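You operate a simulated robot arm through the tools that you are given. There is no shell and no other tool.

You run a simulated robot arm. Do the job below in one go: nothing can be reset, and whatever is moved stays where it is left.

JOB
Clamp the tank lid, run the vacuum into the green, switch it off and vent the tank to zero.
Fine: both clamps on before the vacuum starts; three seconds in the green before venting; the clamps stay on.

It is judged by the outcome, as a careful person would: the job done as asked, and still so three seconds after it is handed in. It fails if anything else is knocked over, pushed out of place, dropped, spilled or broken. Lids that push on must go on centred and level and be pressed home; caps that screw on are set level and turned clockwise until they are tight.

ROBOT AND FRAMES
A 6-joint arm with a two-finger gripper, fixed in place. Base frame: the origin is on the floor under the middle of its stand, x ahead of it, y to its left, z up. Lengths are in m, angles in rad, forces in N, time in s.
It reaches about 1.572 m from its shoulder. Its first joint turns from -2.897 to 2.897 rad. Payload 2.45 kg.
Tool frame: the origin (TCP) lies between the finger pads and is the grasp point; the fingertips stand 0.02 m ahead of it; z points along the fingers, y is the line along which they close. The gripper opens to 0.14 m; its body begins 0.168 m behind the TCP.
Orientation is that of the tool frame in the base frame, as a unit quaternion [x, y, z, w]. With the fingers straight down and closing along the base's y, the tool's x points along the base's -x, its y along +y and its z along -z.

CONTROLS
- The arm moves only by the tool step_arm. Its argument "increments" is a list of rows, each a list of 7 numbers: the turn, a rotation vector about the base's x, y, z in units of 120 degrees (1.0 is 120 degrees), then the shift along the base's x, y, z in units of 200 mm (1.0 is 200 mm), then the opening, from 0 (shut) to 1 (fully open). In form: [[ax, ay, az, dx, dy, dz, hand], ...]. A call has 1 to 20 rows; each row is the pose to reach, as a shift and turn from the pose commanded when the call began. A call with a number of a shift or a turn outside -1 to 1 is refused whole. Each row takes 0.2 s and may step no farther than 0.05 m and 0.15 rad from the row before; otherwise, or with a gripper value out of range, the whole call is refused. Where a pose cannot be reached the arm comes as near as it can. A force on the tool above 90 N (or 10 N above the force at the start of the call, whichever is more), or a blocked arm, ends the call early, and 0.2 s more pass. The fingers move at their own pace (about 0.045 m/s each) and stop on an object; they squeeze with about 34 N. The grip force told is the motor's: it shows also when the fingers shut on nothing. Time passes only in rows, and 0.2 s behind the last, so rows that repeat a pose let the fingers close. The reply holds the time, the measured pose of the TCP, the force on the tool along the base axes, the opening and the grip force, in the units named above and with some noise, with the torque about the TCP (base axes, N m) and any sound that the robot's microphone picked up.
- Cameras (640 x 400 px; columns grow to the right, rows downward): "scene" is fixed at [0.2202, -0.6485, 1.7426]; the picture's right is [0.85, -0.52, 0.00], its down [-0.26, -0.43, -0.86] and it looks along [0.45, 0.74, -0.50] (base axes); focal length 331 px, centre (320, 200). "wrist" rides on the gripper at [0.078, 0.011, -0.209] in the tool frame; the picture's right is [-0.14, 0.99, 0.00], its down [-0.92, -0.13, -0.37] and it looks along [-0.36, -0.05, 0.93] (tool axes); focal length 280 px, centre (320, 200). There is no depth. A picture from a camera that has moved, and an enlarged one, comes with that camera's place and axes in the base frame and with its lens.
- get_image(camera): a new picture of that camera. It takes no simulated time.
- enlarge(camera, box): a new picture of the part [left, top, right, bottom] of that camera's present view, enlarged. It takes no simulated time.
- close_job(): hands the job in; it is judged then, once.

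Places have to be worked out from the pictures, the camera data and where the tool is seen. Open the gripper and draw the arm clear of the work before you hand the job in, unless the task says otherwise.

The tools are called after "Emit:" as a command line: name --pt "numbers of a row" for each row, then --argument value for the rest, lists and objects as JSON in quotes. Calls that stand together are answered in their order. step_arm: Moves the arm, as the interface text tells. Its arguments: {"type":"object","properties":{"increments":{"type":"array","items":{"type":"array","items":{"type":"number"}}}},"required":["increments"]} The other tools are called the same way: get_image (camera) takes a picture; enlarge (camera, box) takes an enlarged picture of a part of a camera's view; close_job () hands the job in.

At the start:

```text
clock: 0.0
position: [0.3599, 0.4362, 1.2887]
tool_rot: [-0.001, 1.0, 0.0, 0.0]
ft_force: [0.2, 0.6, 0.8]
wrist_torque: [0.01, -0.03, -0.01]
finger_gap: 0.1399
gripper_force: 0.1
```

scene: 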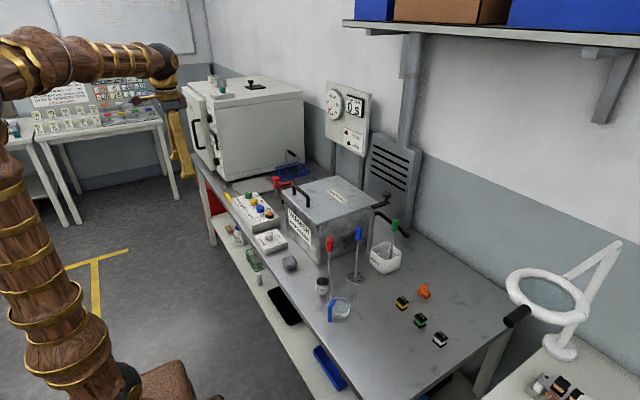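
wrist: 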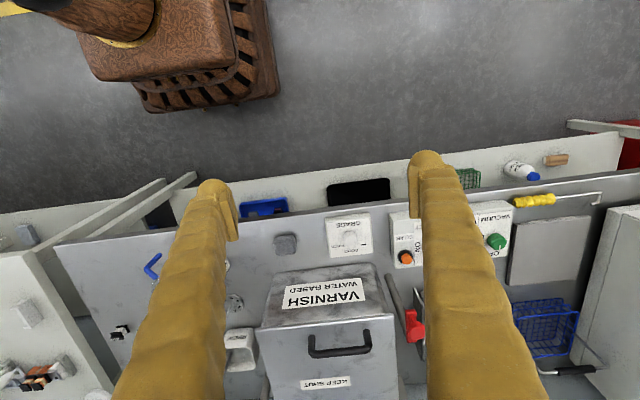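

I'll start by looking closely at the tank, the switch boxes and the gauge before moving anything.

Emit:
enlarge --camera "scene" --box '[220, 140, 420, 265]'

Emit:
enlarge --camera "scene" --box '[310, 70, 390, 160]'

Emit:
enlarge --camera "wrist" --box '[220, 180, 540, 400]'

Emit:
enlarge --camera "scene" --box '[220, 170, 320, 260]'

```text
3.20 times, centred on (320, 202) of scene
camera zoom: at [0.2202, -0.6485, 1.7426], right [0.85, -0.52, 0.0], down [-0.26, -0.43, -0.86], along [0.45, 0.74, -0.5], focal length 1059 px, centre (320, 192)
```

zoom: 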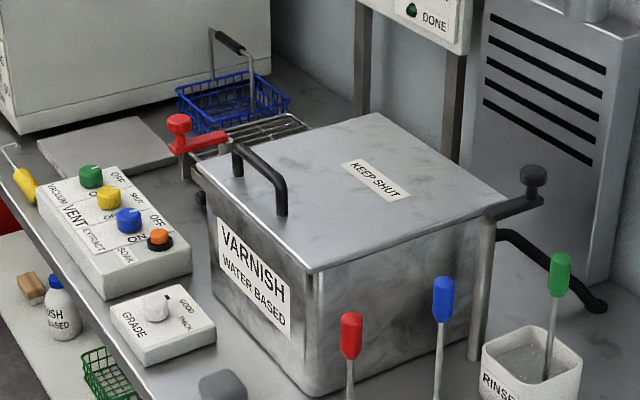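

```text
4.44 times, centred on (350, 115) of scene
camera zoom: at [0.2202, -0.6485, 1.7426], right [0.85, -0.52, 0.0], down [-0.26, -0.43, -0.86], along [0.45, 0.74, -0.5], focal length 1470 px, centre (187, 578)
```

zoom: 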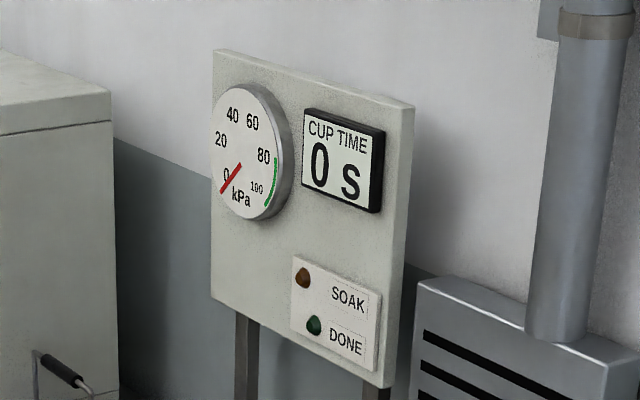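

```text
1.82 times, centred on (380, 290) of wrist
camera zoom: at [0.2819, 0.4475, 1.5], right [0.14, 0.99, 0.0], down [0.92, -0.13, 0.37], along [0.36, -0.05, -0.93], focal length 510 px, centre (211, 36)
```

zoom: 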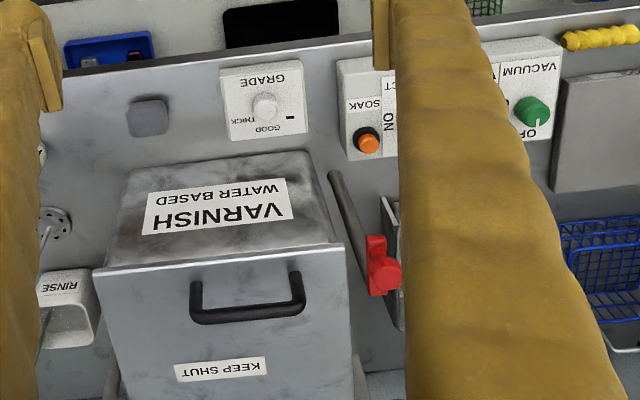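

```text
4.44 times, centred on (270, 215) of scene
camera zoom: at [0.2202, -0.6485, 1.7426], right [0.85, -0.52, 0.0], down [-0.26, -0.43, -0.86], along [0.45, 0.74, -0.5], focal length 1470 px, centre (542, 133)
```

zoom: 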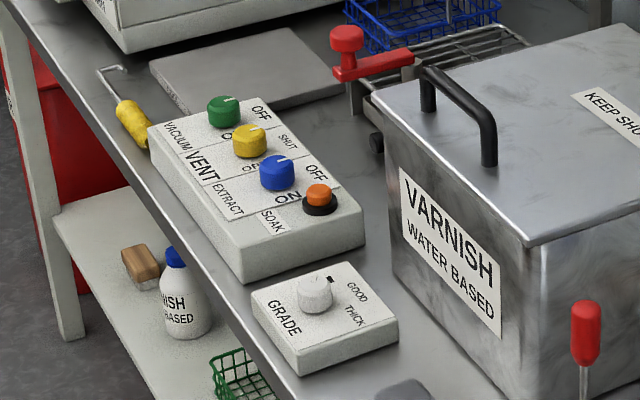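

The red clamp appears to be on a post at about (0.80, 0.57) and the dark one at about (0.985, 0.205). Both seem to be swung away from the lid (its front edge is x≈0.745, y 0.24–0.55, z≈1.035). I'll move the wrist camera closer to see how they work.

Emit:
step_arm --pt "0 0 0 0.2 0.1 -0.08 1" --pt "0 0 0 0.4 0.19 -0.16 1" --pt "0 0 0 0.6 0.28 -0.24 1" --pt "0 0 0 0.8 0.37 -0.32 1" --pt "0 0 0 1.0 0.47 -0.4 1" --pt "0 0 0 1.0 0.47 -0.4 1"

Emit:
get_image --camera "wrist"

Emit:
get_image --camera "scene"

```text
clock: 1.4
position: [0.5615, 0.5308, 1.2101]
tool_rot: [0.001, 1.0, 0.001, -0.001]
ft_force: [0.2, -0.2, 0.2]
wrist_torque: [-0.04, 0.01, 0.01]
finger_gap: 0.1401
gripper_force: 0.0
```

```text
taken
camera wrist: at [0.4834, 0.542, 1.4201], right [0.14, 0.99, 0.0], down [0.92, -0.13, 0.37], along [0.37, -0.05, -0.93], focal length 280 px, centre (320, 200)
```

wrist: 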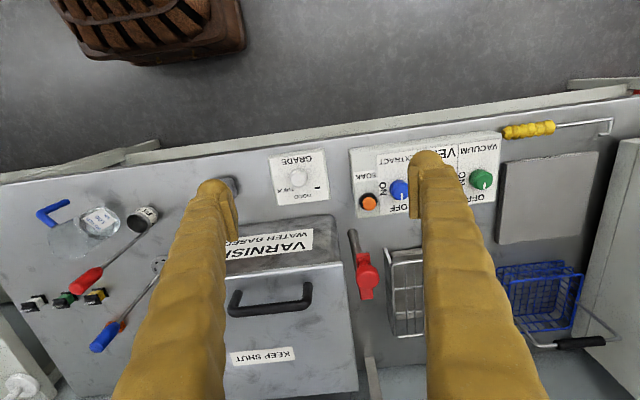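

```text
taken
```

scene: 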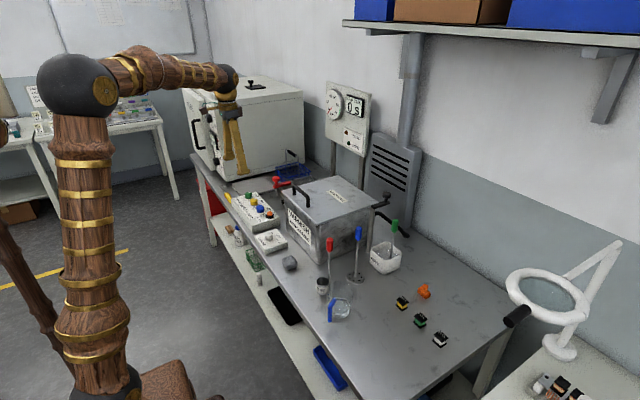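

Emit:
enlarge --camera "wrist" --box '[320, 200, 440, 310]'

Emit:
enlarge --camera "scene" --box '[255, 165, 315, 205]'

Emit:
enlarge --camera "scene" --box '[350, 180, 420, 260]'

Emit:
enlarge --camera "wrist" --box '[330, 120, 530, 240]'

```text
3.64 times, centred on (380, 255) of wrist
camera zoom: at [0.4834, 0.542, 1.4201], right [0.14, 0.99, 0.0], down [0.92, -0.13, 0.37], along [0.37, -0.05, -0.93], focal length 1020 px, centre (102, 0)
```

zoom: 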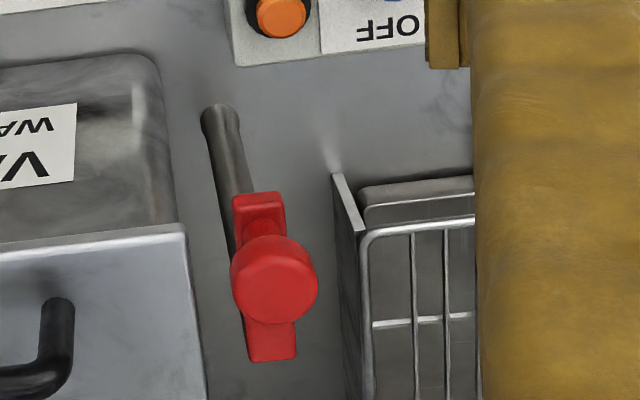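

```text
10.00 times, centred on (285, 185) of scene
camera zoom: at [0.2202, -0.6485, 1.7426], right [0.85, -0.52, 0.0], down [-0.26, -0.43, -0.86], along [0.45, 0.74, -0.5], focal length 3308 px, centre (670, 350)
```

zoom: 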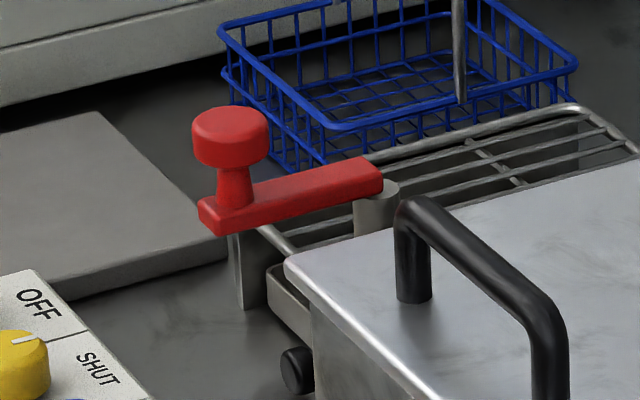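

```text
5.00 times, centred on (385, 220) of scene
camera zoom: at [0.2202, -0.6485, 1.7426], right [0.85, -0.52, 0.0], down [-0.26, -0.43, -0.86], along [0.45, 0.74, -0.5], focal length 1654 px, centre (-5, 100)
```

zoom: 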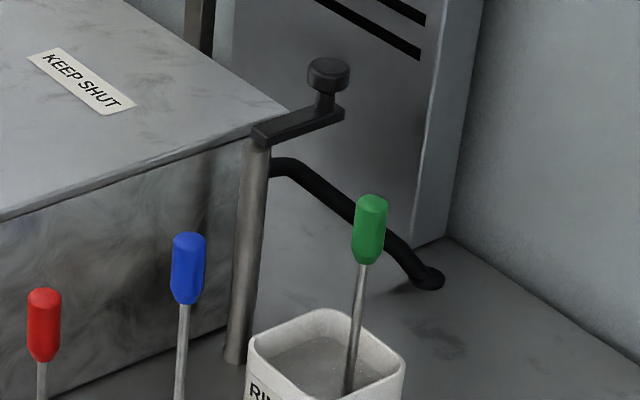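

```text
3.20 times, centred on (430, 180) of wrist
camera zoom: at [0.4834, 0.542, 1.4201], right [0.14, 0.99, 0.0], down [0.92, -0.13, 0.37], along [0.37, -0.05, -0.93], focal length 897 px, centre (-32, 264)
```

zoom: 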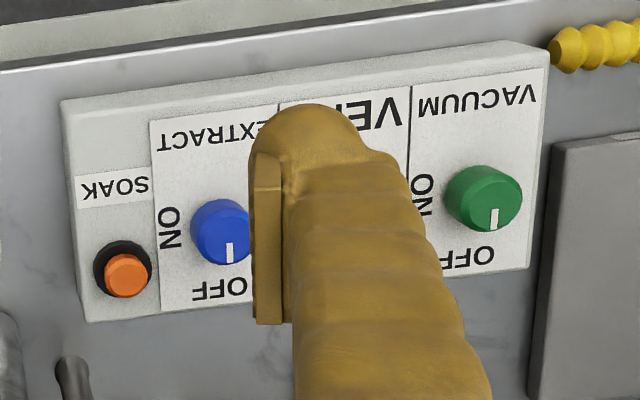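

Each clamp is an arm with a knob that swings on a post. Before moving them I need to know how much room there is to the lid handle and how high the arms sit above the lid, so I'm zooming in.

Emit:
enlarge --camera "wrist" --box '[300, 240, 400, 310]'

Emit:
enlarge --camera "scene" --box '[270, 165, 330, 205]'

Emit:
enlarge --camera "scene" --box '[365, 185, 405, 215]'

Emit:
enlarge --camera "scene" --box '[225, 180, 295, 250]'

```text
5.71 times, centred on (350, 275) of wrist
camera zoom: at [0.4834, 0.542, 1.4201], right [0.14, 0.99, 0.0], down [0.92, -0.13, 0.37], along [0.37, -0.05, -0.93], focal length 1602 px, centre (149, -229)
```

zoom: 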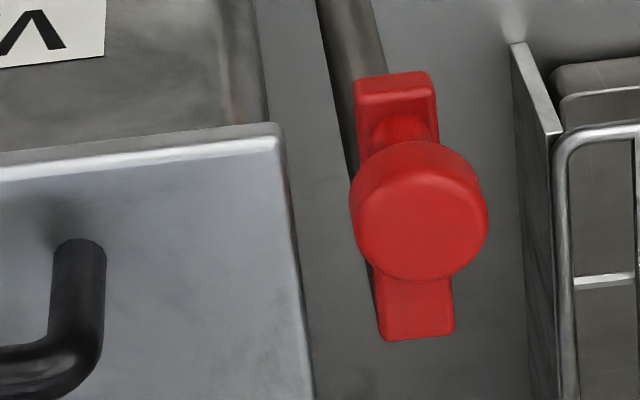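

```text
10.00 times, centred on (300, 185) of scene
camera zoom: at [0.2202, -0.6485, 1.7426], right [0.85, -0.52, 0.0], down [-0.26, -0.43, -0.86], along [0.45, 0.74, -0.5], focal length 3308 px, centre (520, 350)
```

zoom: 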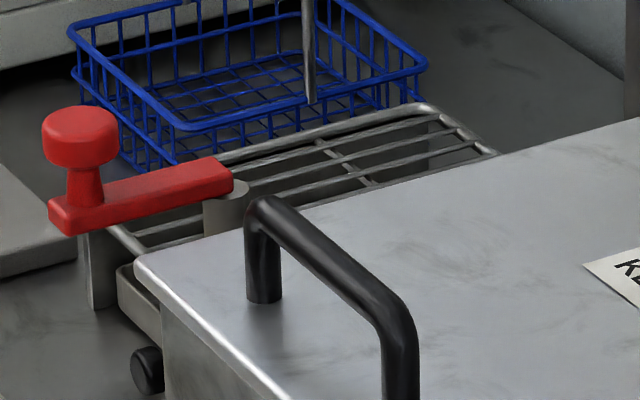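

```text
13.33 times, centred on (385, 200) of scene
camera zoom: at [0.2202, -0.6485, 1.7426], right [0.85, -0.52, 0.0], down [-0.26, -0.43, -0.86], along [0.45, 0.74, -0.5], focal length 4411 px, centre (-547, 200)
```

zoom: 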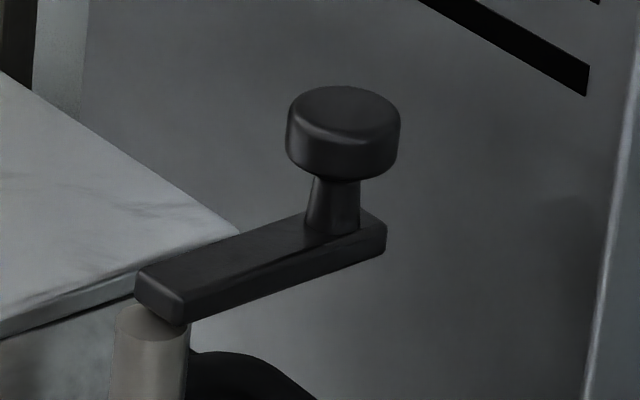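

```text
5.71 times, centred on (260, 215) of scene
camera zoom: at [0.2202, -0.6485, 1.7426], right [0.85, -0.52, 0.0], down [-0.26, -0.43, -0.86], along [0.45, 0.74, -0.5], focal length 1890 px, centre (663, 114)
```

zoom: 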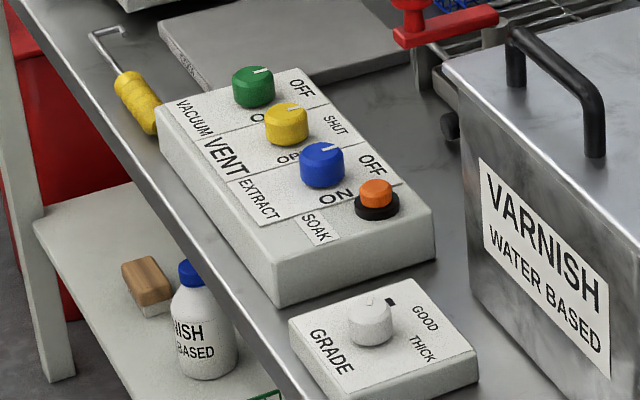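

From the two views I put the red knob's cap at about (0.733, 0.574), top z≈1.10, and its pivot at about (0.793, 0.573). The lid handle's leg is near (0.783, 0.484), so a 90° swing just clears it. I'll turn the gripper 45°, so one finger pushes for the whole arc, and hover above the knob.

Emit:
step_arm --pt "0 0 0.06 0.14 0.036 -0.03 0.6" --pt "0 0 0.12 0.28 0.072 -0.06 0.6" --pt "0 0 0.18 0.43 0.108 -0.1 0.6" --pt "0 0 0.24 0.57 0.144 -0.14 0.55" --pt "0 0 0.3 0.71 0.18 -0.18 0.5" --pt "0 0 0.36 0.857 0.216 -0.22 0.5" --pt "0 0 0.375 0.857 0.216 -0.22 0.5" --pt "0 0 0.375 0.857 0.216 -0.22 0.5"

Emit:
get_image --camera "wrist"

Emit:
enlarge --camera "scene" --box '[220, 120, 380, 220]'

```text
clock: 3.2
position: [0.7318, 0.5742, 1.1654]
tool_rot: [-0.383, 0.924, -0.001, 0.0]
ft_force: [0.7, 0.0, 0.2]
wrist_torque: [-0.01, 0.0, 0.01]
finger_gap: 0.0696
gripper_force: 0.1
```

```text
taken
camera wrist: at [0.6692, 0.5264, 1.3763], right [-0.6, 0.8, 0.0], down [0.74, 0.56, 0.37], along [0.29, 0.22, -0.93], focal length 280 px, centre (320, 200)
```

wrist: 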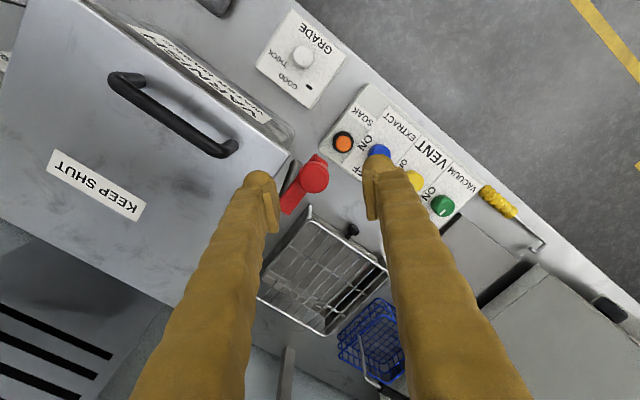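

```text
4.00 times, centred on (300, 170) of scene
camera zoom: at [0.2202, -0.6485, 1.7426], right [0.85, -0.52, 0.0], down [-0.26, -0.43, -0.86], along [0.45, 0.74, -0.5], focal length 1323 px, centre (400, 320)
```

zoom: 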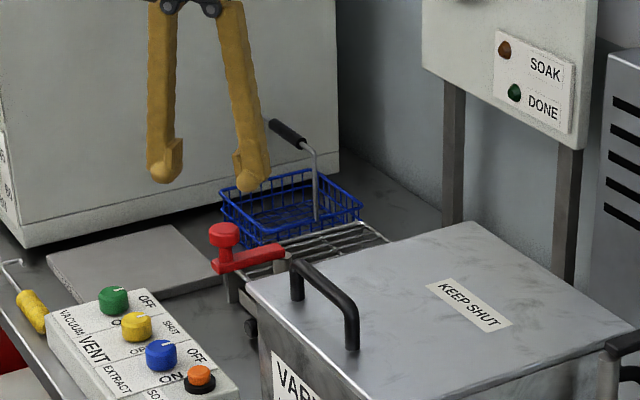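

The knob sits close to the middle of the wrist view, so the estimate is about right. I'll zoom in to fine-tune the centring and see the finger shape.

Emit:
enlarge --camera "wrist" --box '[230, 130, 410, 240]'

Emit:
enlarge --camera "scene" --box '[250, 140, 310, 200]'

```text
3.56 times, centred on (320, 185) of wrist
camera zoom: at [0.6692, 0.5264, 1.3763], right [-0.6, 0.8, 0.0], down [0.74, 0.56, 0.37], along [0.29, 0.22, -0.93], focal length 997 px, centre (320, 253)
```

zoom: 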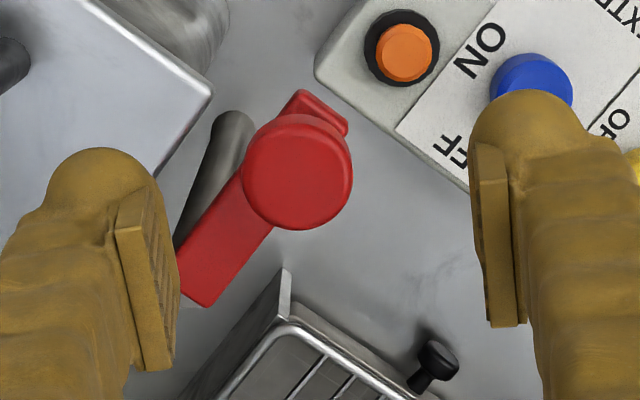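

```text
6.67 times, centred on (280, 170) of scene
camera zoom: at [0.2202, -0.6485, 1.7426], right [0.85, -0.52, 0.0], down [-0.26, -0.43, -0.86], along [0.45, 0.74, -0.5], focal length 2205 px, centre (587, 400)
```

zoom: 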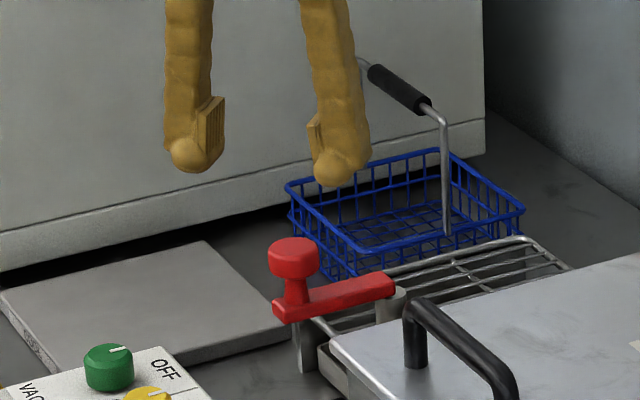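

The zoom puts the knob nearer x≈0.742, so I'll shift about 1 cm in +x and lower until the fingertips straddle the cap, then check before gripping.

Emit:
step_arm --pt "0 0 0 0.025 -0.003 -0.1 0.5" --pt "0 0 0 0.05 -0.006 -0.2 0.5" --pt "0 0 0 0.05 -0.006 -0.27 0.5" --pt "0 0 0 0.05 -0.006 -0.34 0.5" --pt "0 0 0 0.05 -0.006 -0.34 0.5"

Emit:
enlarge --camera "wrist" --box '[230, 130, 410, 240]'

Emit:
enlarge --camera "scene" --box '[260, 155, 310, 195]'

```text
clock: 4.4
position: [0.7425, 0.5731, 1.0971]
tool_rot: [-0.382, 0.924, -0.002, -0.001]
ft_force: [0.2, -1.0, 0.0]
wrist_torque: [0.02, 0.01, 0.01]
finger_gap: 0.0699
gripper_force: 0.1
```

```text
3.56 times, centred on (320, 185) of wrist
camera zoom: at [0.679, 0.5256, 1.3079], right [-0.6, 0.8, 0.0], down [0.74, 0.56, 0.37], along [0.29, 0.22, -0.93], focal length 997 px, centre (320, 253)
```

zoom: 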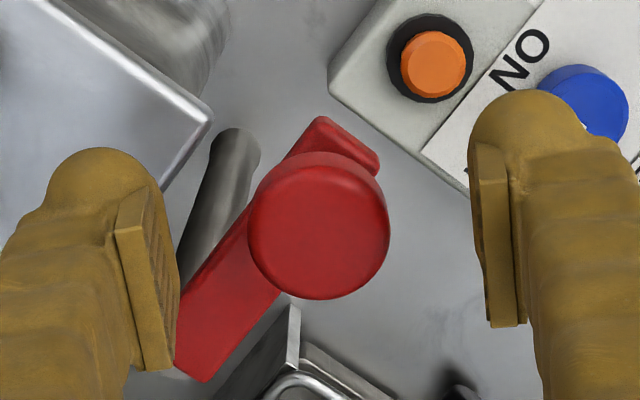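

```text
10.00 times, centred on (285, 175) of scene
camera zoom: at [0.2202, -0.6485, 1.7426], right [0.85, -0.52, 0.0], down [-0.26, -0.43, -0.86], along [0.45, 0.74, -0.5], focal length 3308 px, centre (670, 450)
```

zoom: 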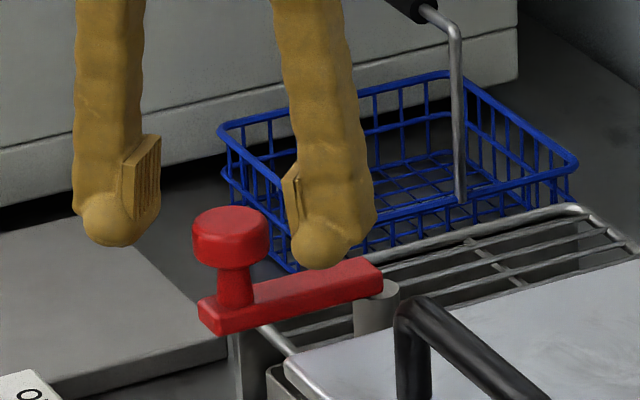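

The cap is centred between the pads, with its top about 6 mm below the TCP. I'll drop another 4 mm and close on it.

Emit:
step_arm --pt "0 0 0 0 0 -0.02 0.5" --pt "0 0 0 0 0 -0.02 0.3" --pt "0 0 0 0 0 -0.02 0.1" --pt "0 0 0 0 0 -0.02 0.1" --pt "0 0 0 0 0 -0.02 0.1" --pt "0 0 0 0 0 -0.02 0.1"

Emit:
enlarge --camera "wrist" --box '[230, 130, 410, 240]'

Emit:
enlarge --camera "scene" --box '[260, 155, 310, 195]'

```text
clock: 5.8
position: [0.7419, 0.5726, 1.0939]
tool_rot: [-0.382, 0.924, 0.0, -0.001]
ft_force: [7.6, -5.3, -0.3]
wrist_torque: [-0.06, -0.08, -0.03]
finger_gap: 0.0317
gripper_force: 44.6
```

```text
3.56 times, centred on (320, 185) of wrist
camera zoom: at [0.6792, 0.525, 1.3038], right [-0.6, 0.8, 0.0], down [0.74, 0.56, 0.37], along [0.29, 0.22, -0.93], focal length 997 px, centre (320, 253)
```

zoom: 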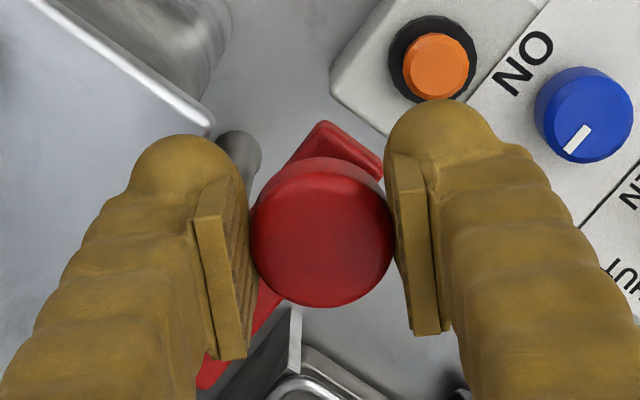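

```text
10.00 times, centred on (285, 175) of scene
camera zoom: at [0.2202, -0.6485, 1.7426], right [0.85, -0.52, 0.0], down [-0.26, -0.43, -0.86], along [0.45, 0.74, -0.5], focal length 3308 px, centre (670, 450)
```

zoom: 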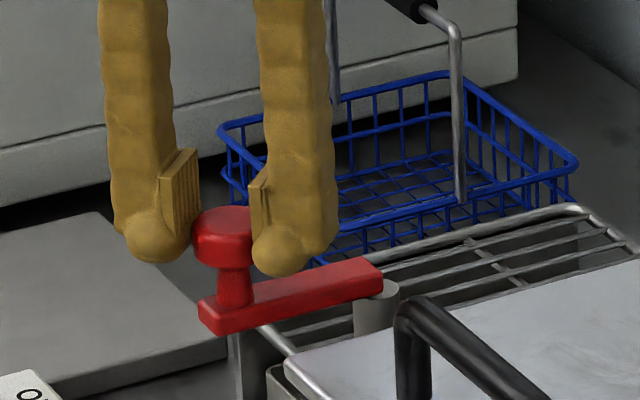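

It's gripped, with a cap about 32 mm across. Checking the swing against the handle, though, a finger at this 45° angle would pass too close to the handle leg. I'll open, turn 25° further so the fingers clear it all the way round, rise 3 mm and grip again.

Emit:
step_arm --pt "0 0 0 0 0 0 0.5" --pt "0 0 0 0 0 0 0.5" --pt "0 0 0 0 0 0.015 0.5" --pt "0 0 0.06 0 0 0.015 0.5" --pt "0 0 0.12 0 0 0.015 0.5" --pt "0 0 0.18 0.005 0 0.015 0.5" --pt "0 0 0.2083 0.005 0 0.015 0.5" --pt "0 0 0.2083 0.005 0 0.015 0.3" --pt "0 0 0.2083 0.005 0 0.015 0.1" --pt "0 0 0.2083 0.005 0 0.015 0.1" --pt "0 0 0.2083 0.005 0 0.015 0.1" --pt "0 0 0.2083 0.005 0 0.015 0.1"

Emit:
enlarge --camera "wrist" --box '[200, 90, 440, 240]'

Emit:
enlarge --camera "scene" --box '[260, 155, 320, 200]'

```text
clock: 8.4
position: [0.7438, 0.5714, 1.0965]
tool_rot: [-0.573, 0.819, -0.001, 0.001]
ft_force: [31.4, -2.9, -1.9]
wrist_torque: [-0.06, -0.35, 0.15]
finger_gap: 0.0325
gripper_force: 44.9
```

```text
2.67 times, centred on (320, 165) of wrist
camera zoom: at [0.7065, 0.5026, 1.3069], right [-0.88, 0.47, 0.0], down [0.43, 0.82, 0.37], along [0.17, 0.33, -0.93], focal length 748 px, centre (320, 293)
```

zoom: 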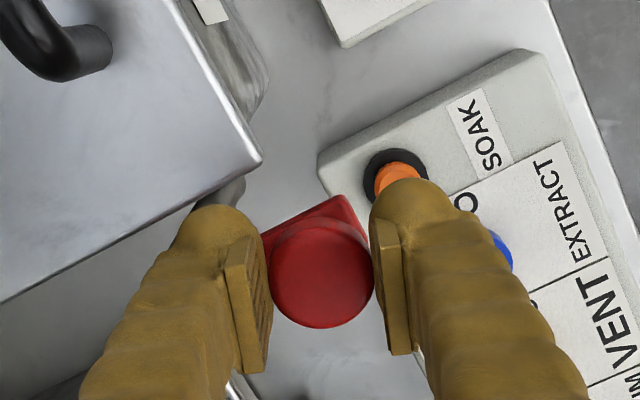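

```text
8.89 times, centred on (290, 178) of scene
camera zoom: at [0.2202, -0.6485, 1.7426], right [0.85, -0.52, 0.0], down [-0.26, -0.43, -0.86], along [0.45, 0.74, -0.5], focal length 2940 px, centre (587, 400)
```

zoom: 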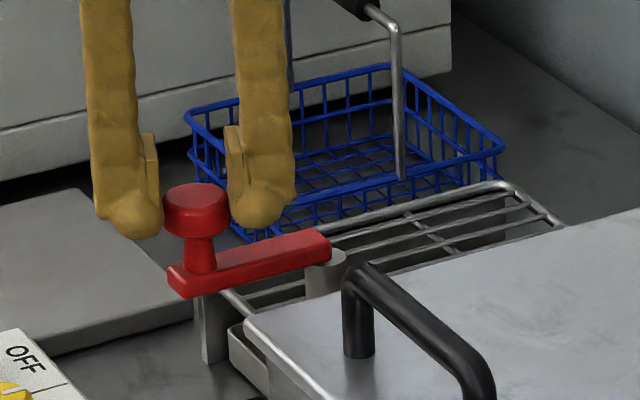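

The tool reads about 31 N along x, so the grip isn't centred on the fixed knob. I'll nudge the TCP 2 mm in +x and see whether the force relaxes.

Emit:
step_arm --pt "0 0 0 0.01 0 0 0.1" --pt "0 0 0 0.01 0 0 0.1"

```text
clock: 9.0
position: [0.7442, 0.5722, 1.0967]
tool_rot: [-0.574, 0.819, 0.0, -0.001]
ft_force: [3.9, -9.1, 3.6]
wrist_torque: [-0.29, 0.06, 0.28]
finger_gap: 0.0323
gripper_force: 44.5
```

That relaxed it: 2 mm changed the force by about 27 N, so the knob is at roughly x≈0.745 and I know how to read the force sign. Now I'll try the first 15° of the swing, counter-clockwise about a pivot near (0.813, 0.572).

Emit:
step_arm --pt "0 0 0 0.001 -0.0222 0 0.1" --pt "0 0 0 0.0029 -0.0444 0 0.1" --pt "0 0 0 0.0065 -0.0664 0 0.1" --pt "0 0 0 0.0116 -0.088 0 0.1" --pt "0 0 0 0.0116 -0.088 0 0.1"

Emit:
enlarge --camera "scene" --box '[260, 155, 320, 200]'

Emit:
enlarge --camera "wrist" --box '[200, 90, 440, 240]'

```text
clock: 10.2
position: [0.7445, 0.5545, 1.0962]
tool_rot: [-0.574, 0.819, 0.0, -0.002]
ft_force: [-64.7, -8.2, 1.5]
wrist_torque: [-0.09, 0.69, 0.69]
finger_gap: 0.0325
gripper_force: 45.2
```

```text
8.89 times, centred on (290, 178) of scene
camera zoom: at [0.2202, -0.6485, 1.7426], right [0.85, -0.52, 0.0], down [-0.26, -0.43, -0.86], along [0.45, 0.74, -0.5], focal length 2940 px, centre (587, 400)
```

zoom: 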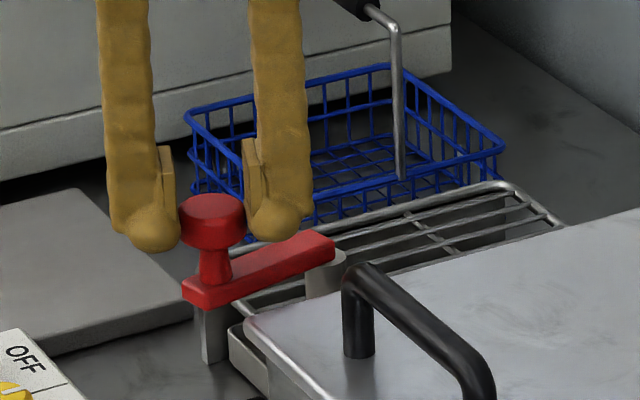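

```text
2.67 times, centred on (320, 165) of wrist
camera zoom: at [0.7084, 0.4852, 1.3071], right [-0.88, 0.47, 0.0], down [0.44, 0.82, 0.37], along [0.17, 0.32, -0.93], focal length 748 px, centre (320, 293)
```

zoom: 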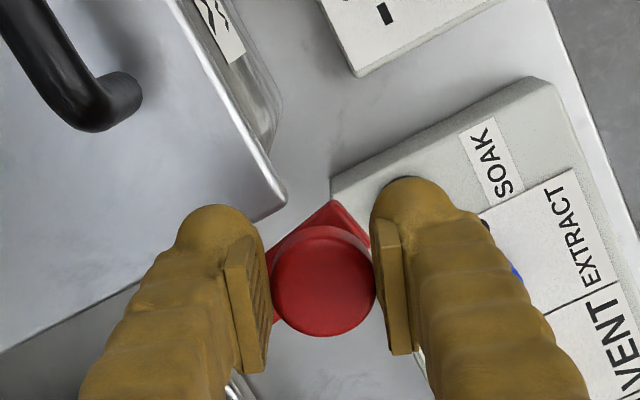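

The arm swings freely. The −65 N along x means my arc was curving too early, so the pivot must lie slightly lower in y (≈0.568). I'll relax the x offset and carry on along the corrected arc to about 210°.

Emit:
step_arm --pt "0 0 0 -0.0125 0 0 0.1" --pt "0 0 0 -0.0055 -0.029 0 0.1" --pt "0 0 0 0.0035 -0.0575 0 0.1" --pt "0 0 0 0.0035 -0.0575 0 0.1"

Emit:
enlarge --camera "wrist" --box '[200, 90, 440, 240]'

```text
clock: 11.2
position: [0.7504, 0.5432, 1.0959]
tool_rot: [-0.574, 0.819, 0.0, 0.002]
ft_force: [10.6, 7.3, -8.6]
wrist_torque: [0.21, -0.2, 0.07]
finger_gap: 0.0317
gripper_force: 45.0
```

```text
2.67 times, centred on (320, 165) of wrist
camera zoom: at [0.7119, 0.4737, 1.3068], right [-0.88, 0.47, 0.0], down [0.43, 0.82, 0.37], along [0.17, 0.33, -0.93], focal length 748 px, centre (320, 293)
```

zoom: 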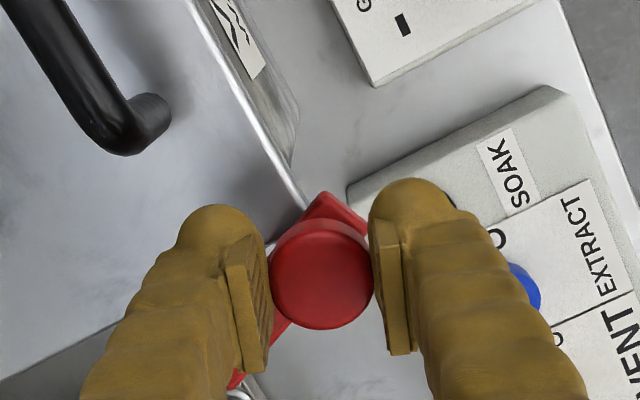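

Forces are now small and the measured point fits a circle about (0.8135, 0.572) with radius 0.069. I'll carry on to about 225°, keeping an eye on the handle clearance.

Emit:
step_arm --pt "0 0 0 0.03 -0.0275 0 0.1" --pt "0 0 0 0.0555 -0.065 0 0.1" --pt "0 0 0 0.085 -0.099 0 0.1" --pt "0 0 0 0.085 -0.099 0 0.1"

Emit:
enlarge --camera "wrist" --box '[200, 90, 440, 240]'

Emit:
enlarge --camera "scene" --box '[260, 155, 320, 200]'

```text
clock: 12.2
position: [0.7658, 0.5229, 1.0969]
tool_rot: [-0.574, 0.819, 0.001, -0.001]
ft_force: [-4.9, -1.6, 0.5]
wrist_torque: [0.01, 0.04, 0.14]
finger_gap: 0.0325
gripper_force: 44.8
```

```text
2.67 times, centred on (320, 165) of wrist
camera zoom: at [0.7278, 0.4535, 1.3069], right [-0.88, 0.47, 0.0], down [0.43, 0.82, 0.37], along [0.17, 0.33, -0.93], focal length 748 px, centre (320, 293)
```

zoom: 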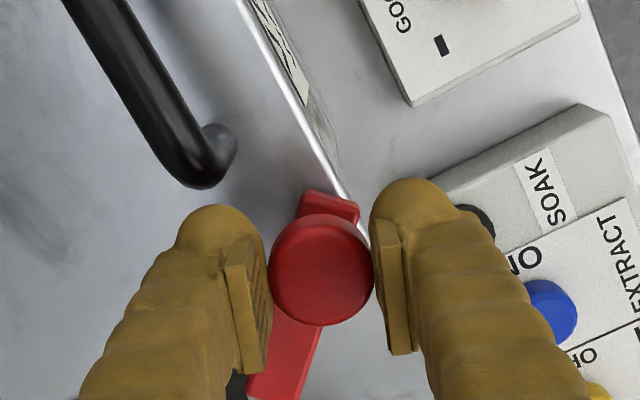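

```text
8.89 times, centred on (290, 178) of scene
camera zoom: at [0.2202, -0.6485, 1.7426], right [0.85, -0.52, 0.0], down [-0.26, -0.43, -0.86], along [0.45, 0.74, -0.5], focal length 2940 px, centre (587, 400)
```

zoom: 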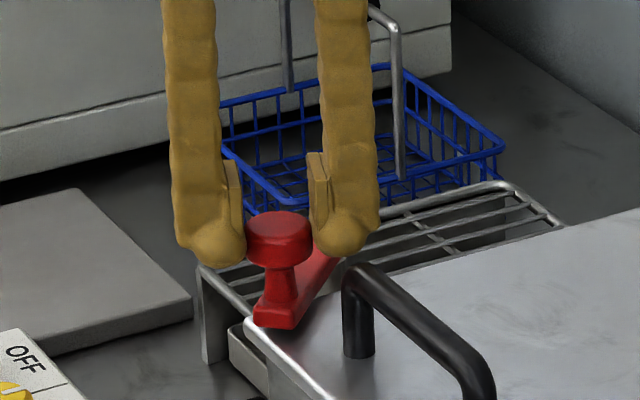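

Forces are low and the fingers look clear of the handle leg, at about (0.782, 0.480). I'll continue to about 247°.

Emit:
step_arm --pt "0 0 0 0.034 -0.0295 0 0.1" --pt "0 0 0 0.0715 -0.055 0 0.1" --pt "0 0 0 0.112 -0.0745 0 0.1" --pt "0 0 0 0.112 -0.0745 0 0.1"

Emit:
enlarge --camera "wrist" --box '[200, 90, 440, 240]'

Emit:
enlarge --camera "scene" --box '[260, 155, 320, 200]'

```text
clock: 13.2
position: [0.7873, 0.5092, 1.0969]
tool_rot: [-0.574, 0.819, 0.001, 0.0]
ft_force: [-5.0, 1.2, 1.6]
wrist_torque: [-0.02, 0.08, 0.34]
finger_gap: 0.0325
gripper_force: 45.3
```

```text
2.67 times, centred on (320, 165) of wrist
camera zoom: at [0.7506, 0.4393, 1.3064], right [-0.88, 0.47, 0.0], down [0.43, 0.82, 0.37], along [0.17, 0.33, -0.93], focal length 748 px, centre (320, 293)
```

zoom: 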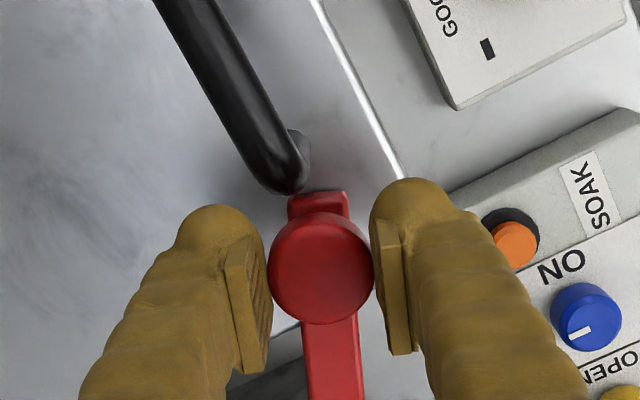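

```text
8.89 times, centred on (290, 178) of scene
camera zoom: at [0.2202, -0.6485, 1.7426], right [0.85, -0.52, 0.0], down [-0.26, -0.43, -0.86], along [0.45, 0.74, -0.5], focal length 2940 px, centre (587, 400)
```

zoom: 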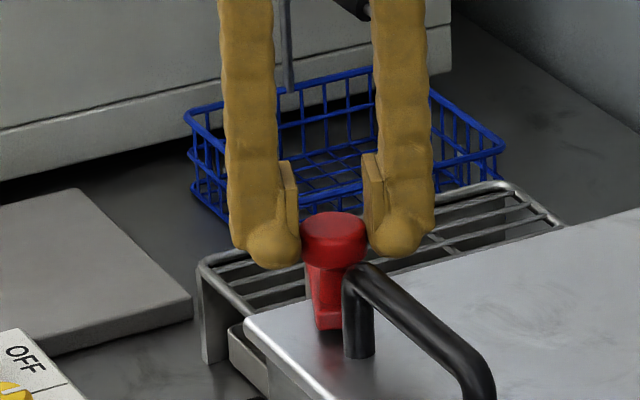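

The arm tip now passes right by the handle leg. I'll zoom in to check the gap before going further.

Emit:
enlarge --camera "wrist" --box '[280, 130, 360, 185]'

Emit:
enlarge --camera "scene" --box '[280, 170, 310, 192]'

```text
7.27 times, centred on (320, 158) of wrist
camera zoom: at [0.7506, 0.4393, 1.3064], right [-0.88, 0.47, 0.0], down [0.43, 0.82, 0.37], along [0.17, 0.33, -0.93], focal length 2039 px, centre (320, 509)
```

zoom: 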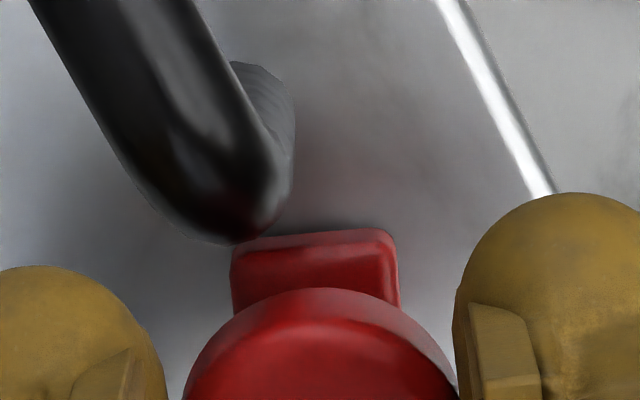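

```text
16.00 times, centred on (295, 181) of scene
camera zoom: at [0.2202, -0.6485, 1.7426], right [0.85, -0.52, 0.0], down [-0.26, -0.43, -0.86], along [0.45, 0.74, -0.5], focal length 5293 px, centre (720, 504)
```

zoom: 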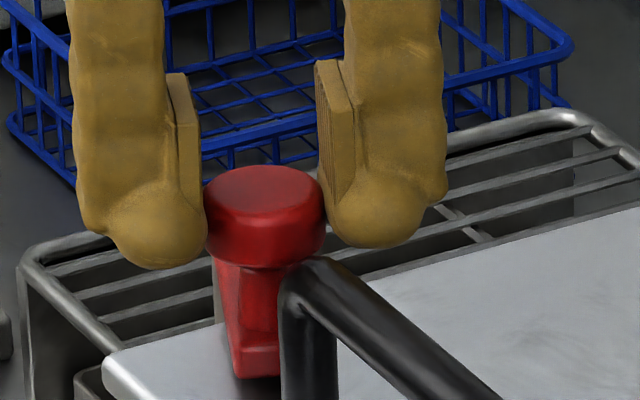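

There's about 6 mm between the arm tip and the handle leg, and the leg lies outside the arm's sweep. I'll finish the swing to about 270°.

Emit:
step_arm --pt "0 0 0 0.0425 -0.0145 0 0.1" --pt "0 0 0 0.087 -0.0235 0 0.1" --pt "0 0 0 0.132 -0.0265 0 0.1" --pt "0 0 0 0.132 -0.0265 0 0.1"

Emit:
enlarge --camera "wrist" --box '[200, 90, 440, 240]'

Emit:
enlarge --camera "scene" --box '[260, 155, 320, 200]'

```text
clock: 14.2
position: [0.813, 0.5032, 1.0968]
tool_rot: [-0.574, 0.819, 0.0, 0.0]
ft_force: [-12.9, -2.4, -0.2]
wrist_torque: [-0.23, 0.25, 0.9]
finger_gap: 0.0324
gripper_force: 44.5
```

```text
2.67 times, centred on (320, 165) of wrist
camera zoom: at [0.7766, 0.4339, 1.3066], right [-0.88, 0.47, 0.0], down [0.43, 0.82, 0.37], along [0.17, 0.33, -0.93], focal length 748 px, centre (320, 293)
```

zoom: 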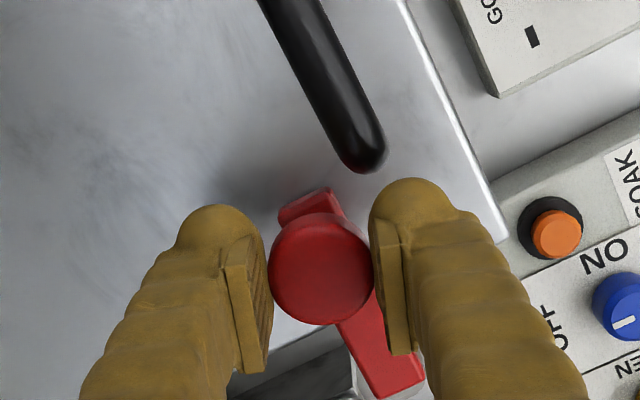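

```text
8.89 times, centred on (290, 178) of scene
camera zoom: at [0.2202, -0.6485, 1.7426], right [0.85, -0.52, 0.0], down [-0.26, -0.43, -0.86], along [0.45, 0.74, -0.5], focal length 2940 px, centre (587, 400)
```

zoom: 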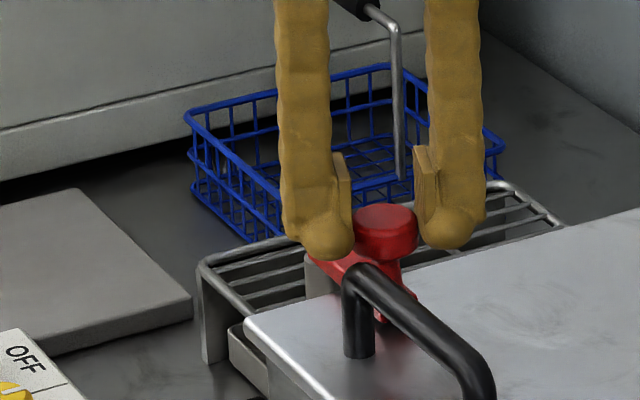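

The red arm now lies over the lid at about 270°. I'll push it gently a few mm further to see whether there's an end stop.

Emit:
step_arm --pt "0 0 0 0.015 0.0005 0 0.1" --pt "0 0 0 0.03 0.0015 0 0.1" --pt "0 0 0 0.03 0.0015 0 0.1"

Emit:
enlarge --camera "wrist" --box '[200, 90, 440, 240]'

```text
clock: 15.0
position: [0.8156, 0.5042, 1.0967]
tool_rot: [-0.575, 0.818, 0.001, -0.002]
ft_force: [-82.7, -6.5, -2.8]
wrist_torque: [0.05, 0.8, 0.79]
finger_gap: 0.0325
gripper_force: 44.7
```

```text
2.67 times, centred on (320, 165) of wrist
camera zoom: at [0.7802, 0.435, 1.3068], right [-0.88, 0.47, 0.0], down [0.43, 0.82, 0.37], along [0.17, 0.33, -0.93], focal length 748 px, centre (320, 293)
```

zoom: 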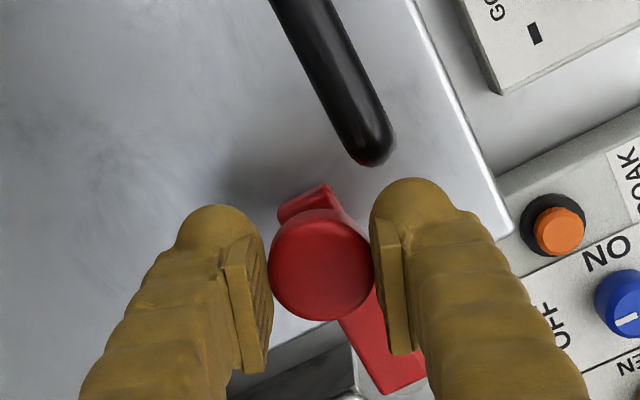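

There's a stop at about 272° (force rose to −83 N), so the red clamp is fully on. I'll ease off, open the fingers and lift straight up.

Emit:
step_arm --pt "0 0 0 -0.0225 0.002 0 0.1" --pt "0 0 0 -0.0225 0.002 0 0.1" --pt "0 0 0 -0.0225 0.002 0 0.5" --pt "0 0 0 -0.0225 0.002 0 0.5" --pt "0 0 0 -0.0225 0.002 0 0.5" --pt "0 0 0 -0.0225 0.002 0.1 0.5" --pt "0 0 0 -0.0225 0.002 0.25 0.5" --pt "0 0 0 -0.0225 0.002 0.45 0.5" --pt "0 0 0 -0.0225 0.002 0.45 0.5"

Emit:
enlarge --camera "wrist" --box '[200, 90, 440, 240]'

Emit:
enlarge --camera "scene" --box '[260, 150, 420, 250]'

Emit:
enlarge --camera "scene" --box '[365, 180, 405, 210]'

```text
clock: 17.0
position: [0.8143, 0.5051, 1.187]
tool_rot: [-0.573, 0.82, 0.0, 0.0]
ft_force: [0.3, 0.1, 0.8]
wrist_torque: [-0.03, 0.0, -0.01]
finger_gap: 0.0702
gripper_force: 0.1
```

```text
2.67 times, centred on (320, 165) of wrist
camera zoom: at [0.7772, 0.4351, 1.3972], right [-0.88, 0.47, 0.0], down [0.43, 0.82, 0.37], along [0.17, 0.33, -0.93], focal length 748 px, centre (320, 293)
```

zoom: 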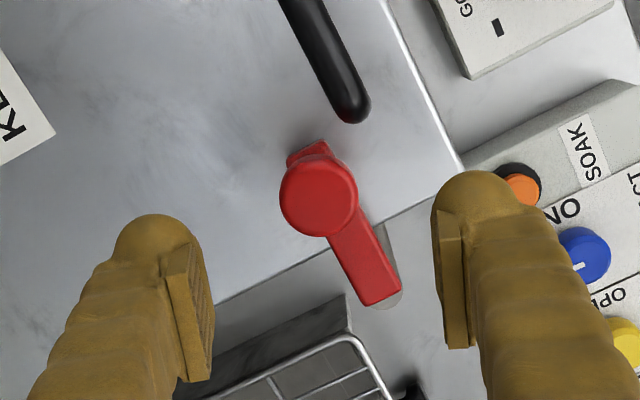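

```text
4.00 times, centred on (340, 200) of scene
camera zoom: at [0.2202, -0.6485, 1.7426], right [0.85, -0.52, 0.0], down [-0.26, -0.43, -0.86], along [0.45, 0.74, -0.5], focal length 1323 px, centre (240, 200)
```

zoom: 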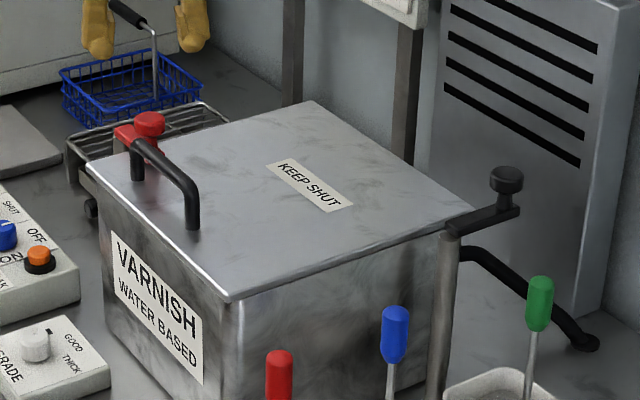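

```text
13.33 times, centred on (385, 195) of scene
camera zoom: at [0.2202, -0.6485, 1.7426], right [0.85, -0.52, 0.0], down [-0.26, -0.43, -0.86], along [0.45, 0.74, -0.5], focal length 4411 px, centre (-547, 267)
```

zoom: 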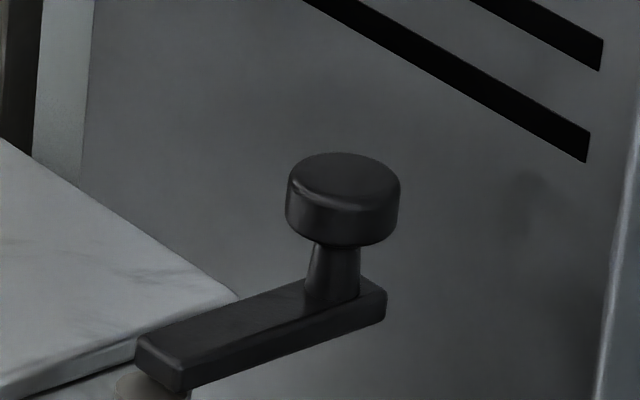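

The red clamp holds on its own. By the same geometry the dark clamp's knob is near (1.065, 0.212) and its pivot near (0.997, 0.213), so it swings from +x to +y. I'll move over there at a safe height and turn back to the 45° grip, since no handle is in the way on that side.

Emit:
step_arm --pt "0 0 -0.042 0.13 -0.152 0.02 0.5" --pt "0 0 -0.084 0.26 -0.304 0.03 0.5" --pt "0 0 -0.126 0.39 -0.456 0.03 0.5" --pt "0 0 -0.168 0.52 -0.608 0.03 0.5" --pt "0 0 -0.2083 0.65 -0.76 0.03 0.5" --pt "0 0 -0.2083 0.78 -0.912 0.03 0.5" --pt "0 0 -0.2083 0.91 -0.99 0.0 0.5" --pt "0 0 -0.2083 0.91 -0.99 0.0 0.5"

Emit:
get_image --camera "wrist"

Emit:
get_image --camera "scene"

```text
clock: 18.8
position: [0.997, 0.3059, 1.1854]
tool_rot: [-0.383, 0.924, -0.001, 0.0]
ft_force: [0.1, 0.2, 0.4]
wrist_torque: [-0.01, -0.02, -0.01]
finger_gap: 0.0695
gripper_force: 0.2
```

```text
taken
camera wrist: at [0.9336, 0.2588, 1.3968], right [-0.6, 0.8, 0.0], down [0.74, 0.56, 0.37], along [0.29, 0.22, -0.93], focal length 280 px, centre (320, 200)
```

wrist: 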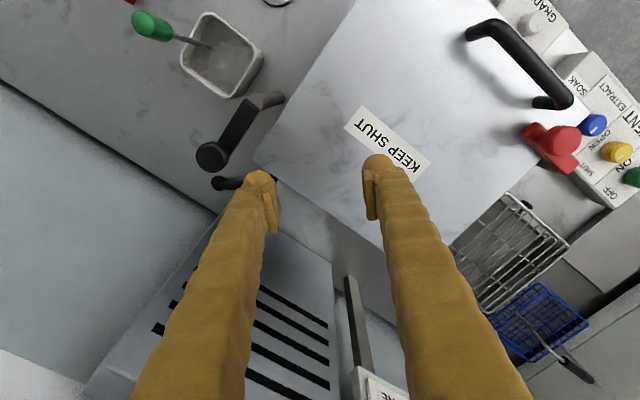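

```text
taken
```

scene: 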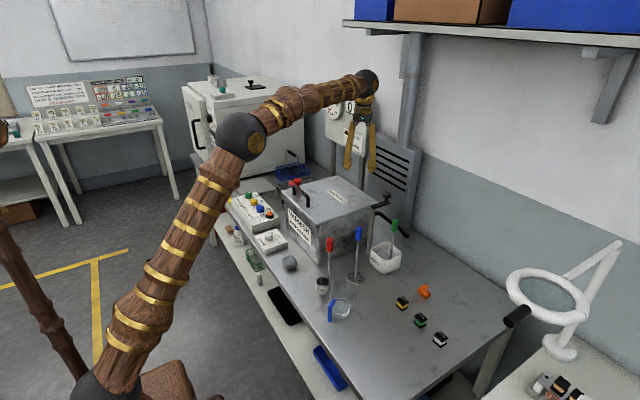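

Emit:
enlarge --camera "wrist" --box '[180, 70, 310, 200]'

```text
3.08 times, centred on (245, 135) of wrist
camera zoom: at [0.9336, 0.2588, 1.3968], right [-0.6, 0.8, 0.0], down [0.74, 0.56, 0.37], along [0.29, 0.22, -0.93], focal length 863 px, centre (551, 400)
```

zoom: 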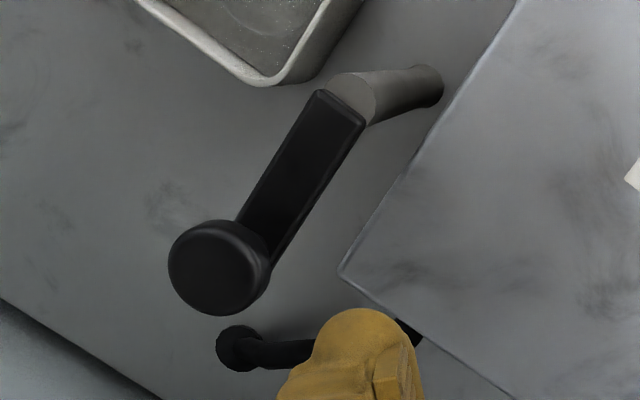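

The wrist view puts the dark knob at about (1.063, 0.204) and the pivot at about (0.993, 0.203). I'll hover over it and check the centring.

Emit:
step_arm --pt "0 0 0 0.11 -0.17 -0.04 0.5" --pt "0 0 0 0.22 -0.34 -0.08 0.5" --pt "0 0 0 0.33 -0.505 -0.125 0.5" --pt "0 0 0 0.33 -0.505 -0.125 0.5"

Emit:
enlarge --camera "wrist" --box '[200, 110, 440, 260]'

Emit:
enlarge --camera "scene" --box '[340, 140, 420, 210]'

```text
clock: 19.8
position: [1.0619, 0.205, 1.1617]
tool_rot: [-0.382, 0.924, 0.0, 0.0]
ft_force: [-0.3, 1.2, 0.6]
wrist_torque: [-0.01, 0.01, 0.01]
finger_gap: 0.07
gripper_force: 0.0
```

```text
2.67 times, centred on (320, 185) of wrist
camera zoom: at [0.9992, 0.1578, 1.3717], right [-0.6, 0.8, 0.0], down [0.74, 0.56, 0.37], along [0.29, 0.22, -0.93], focal length 748 px, centre (320, 240)
```

zoom: 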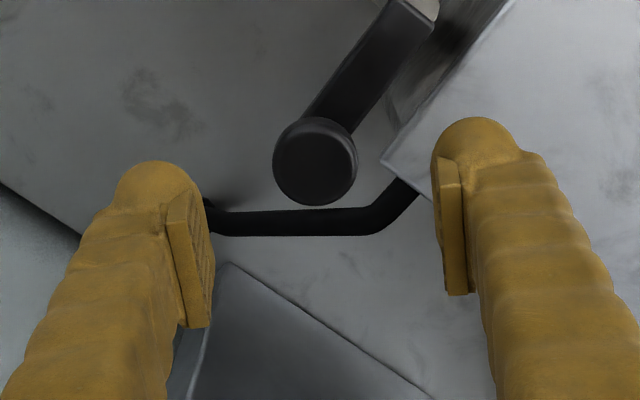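

```text
5.71 times, centred on (380, 175) of scene
camera zoom: at [0.2202, -0.6485, 1.7426], right [0.85, -0.52, 0.0], down [-0.26, -0.43, -0.86], along [0.45, 0.74, -0.5], focal length 1890 px, centre (-23, 343)
```

zoom: 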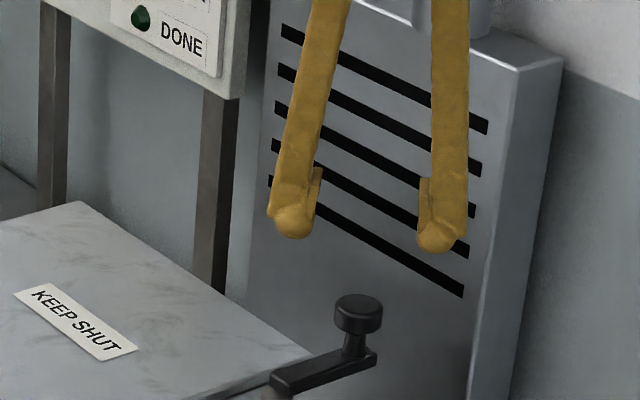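

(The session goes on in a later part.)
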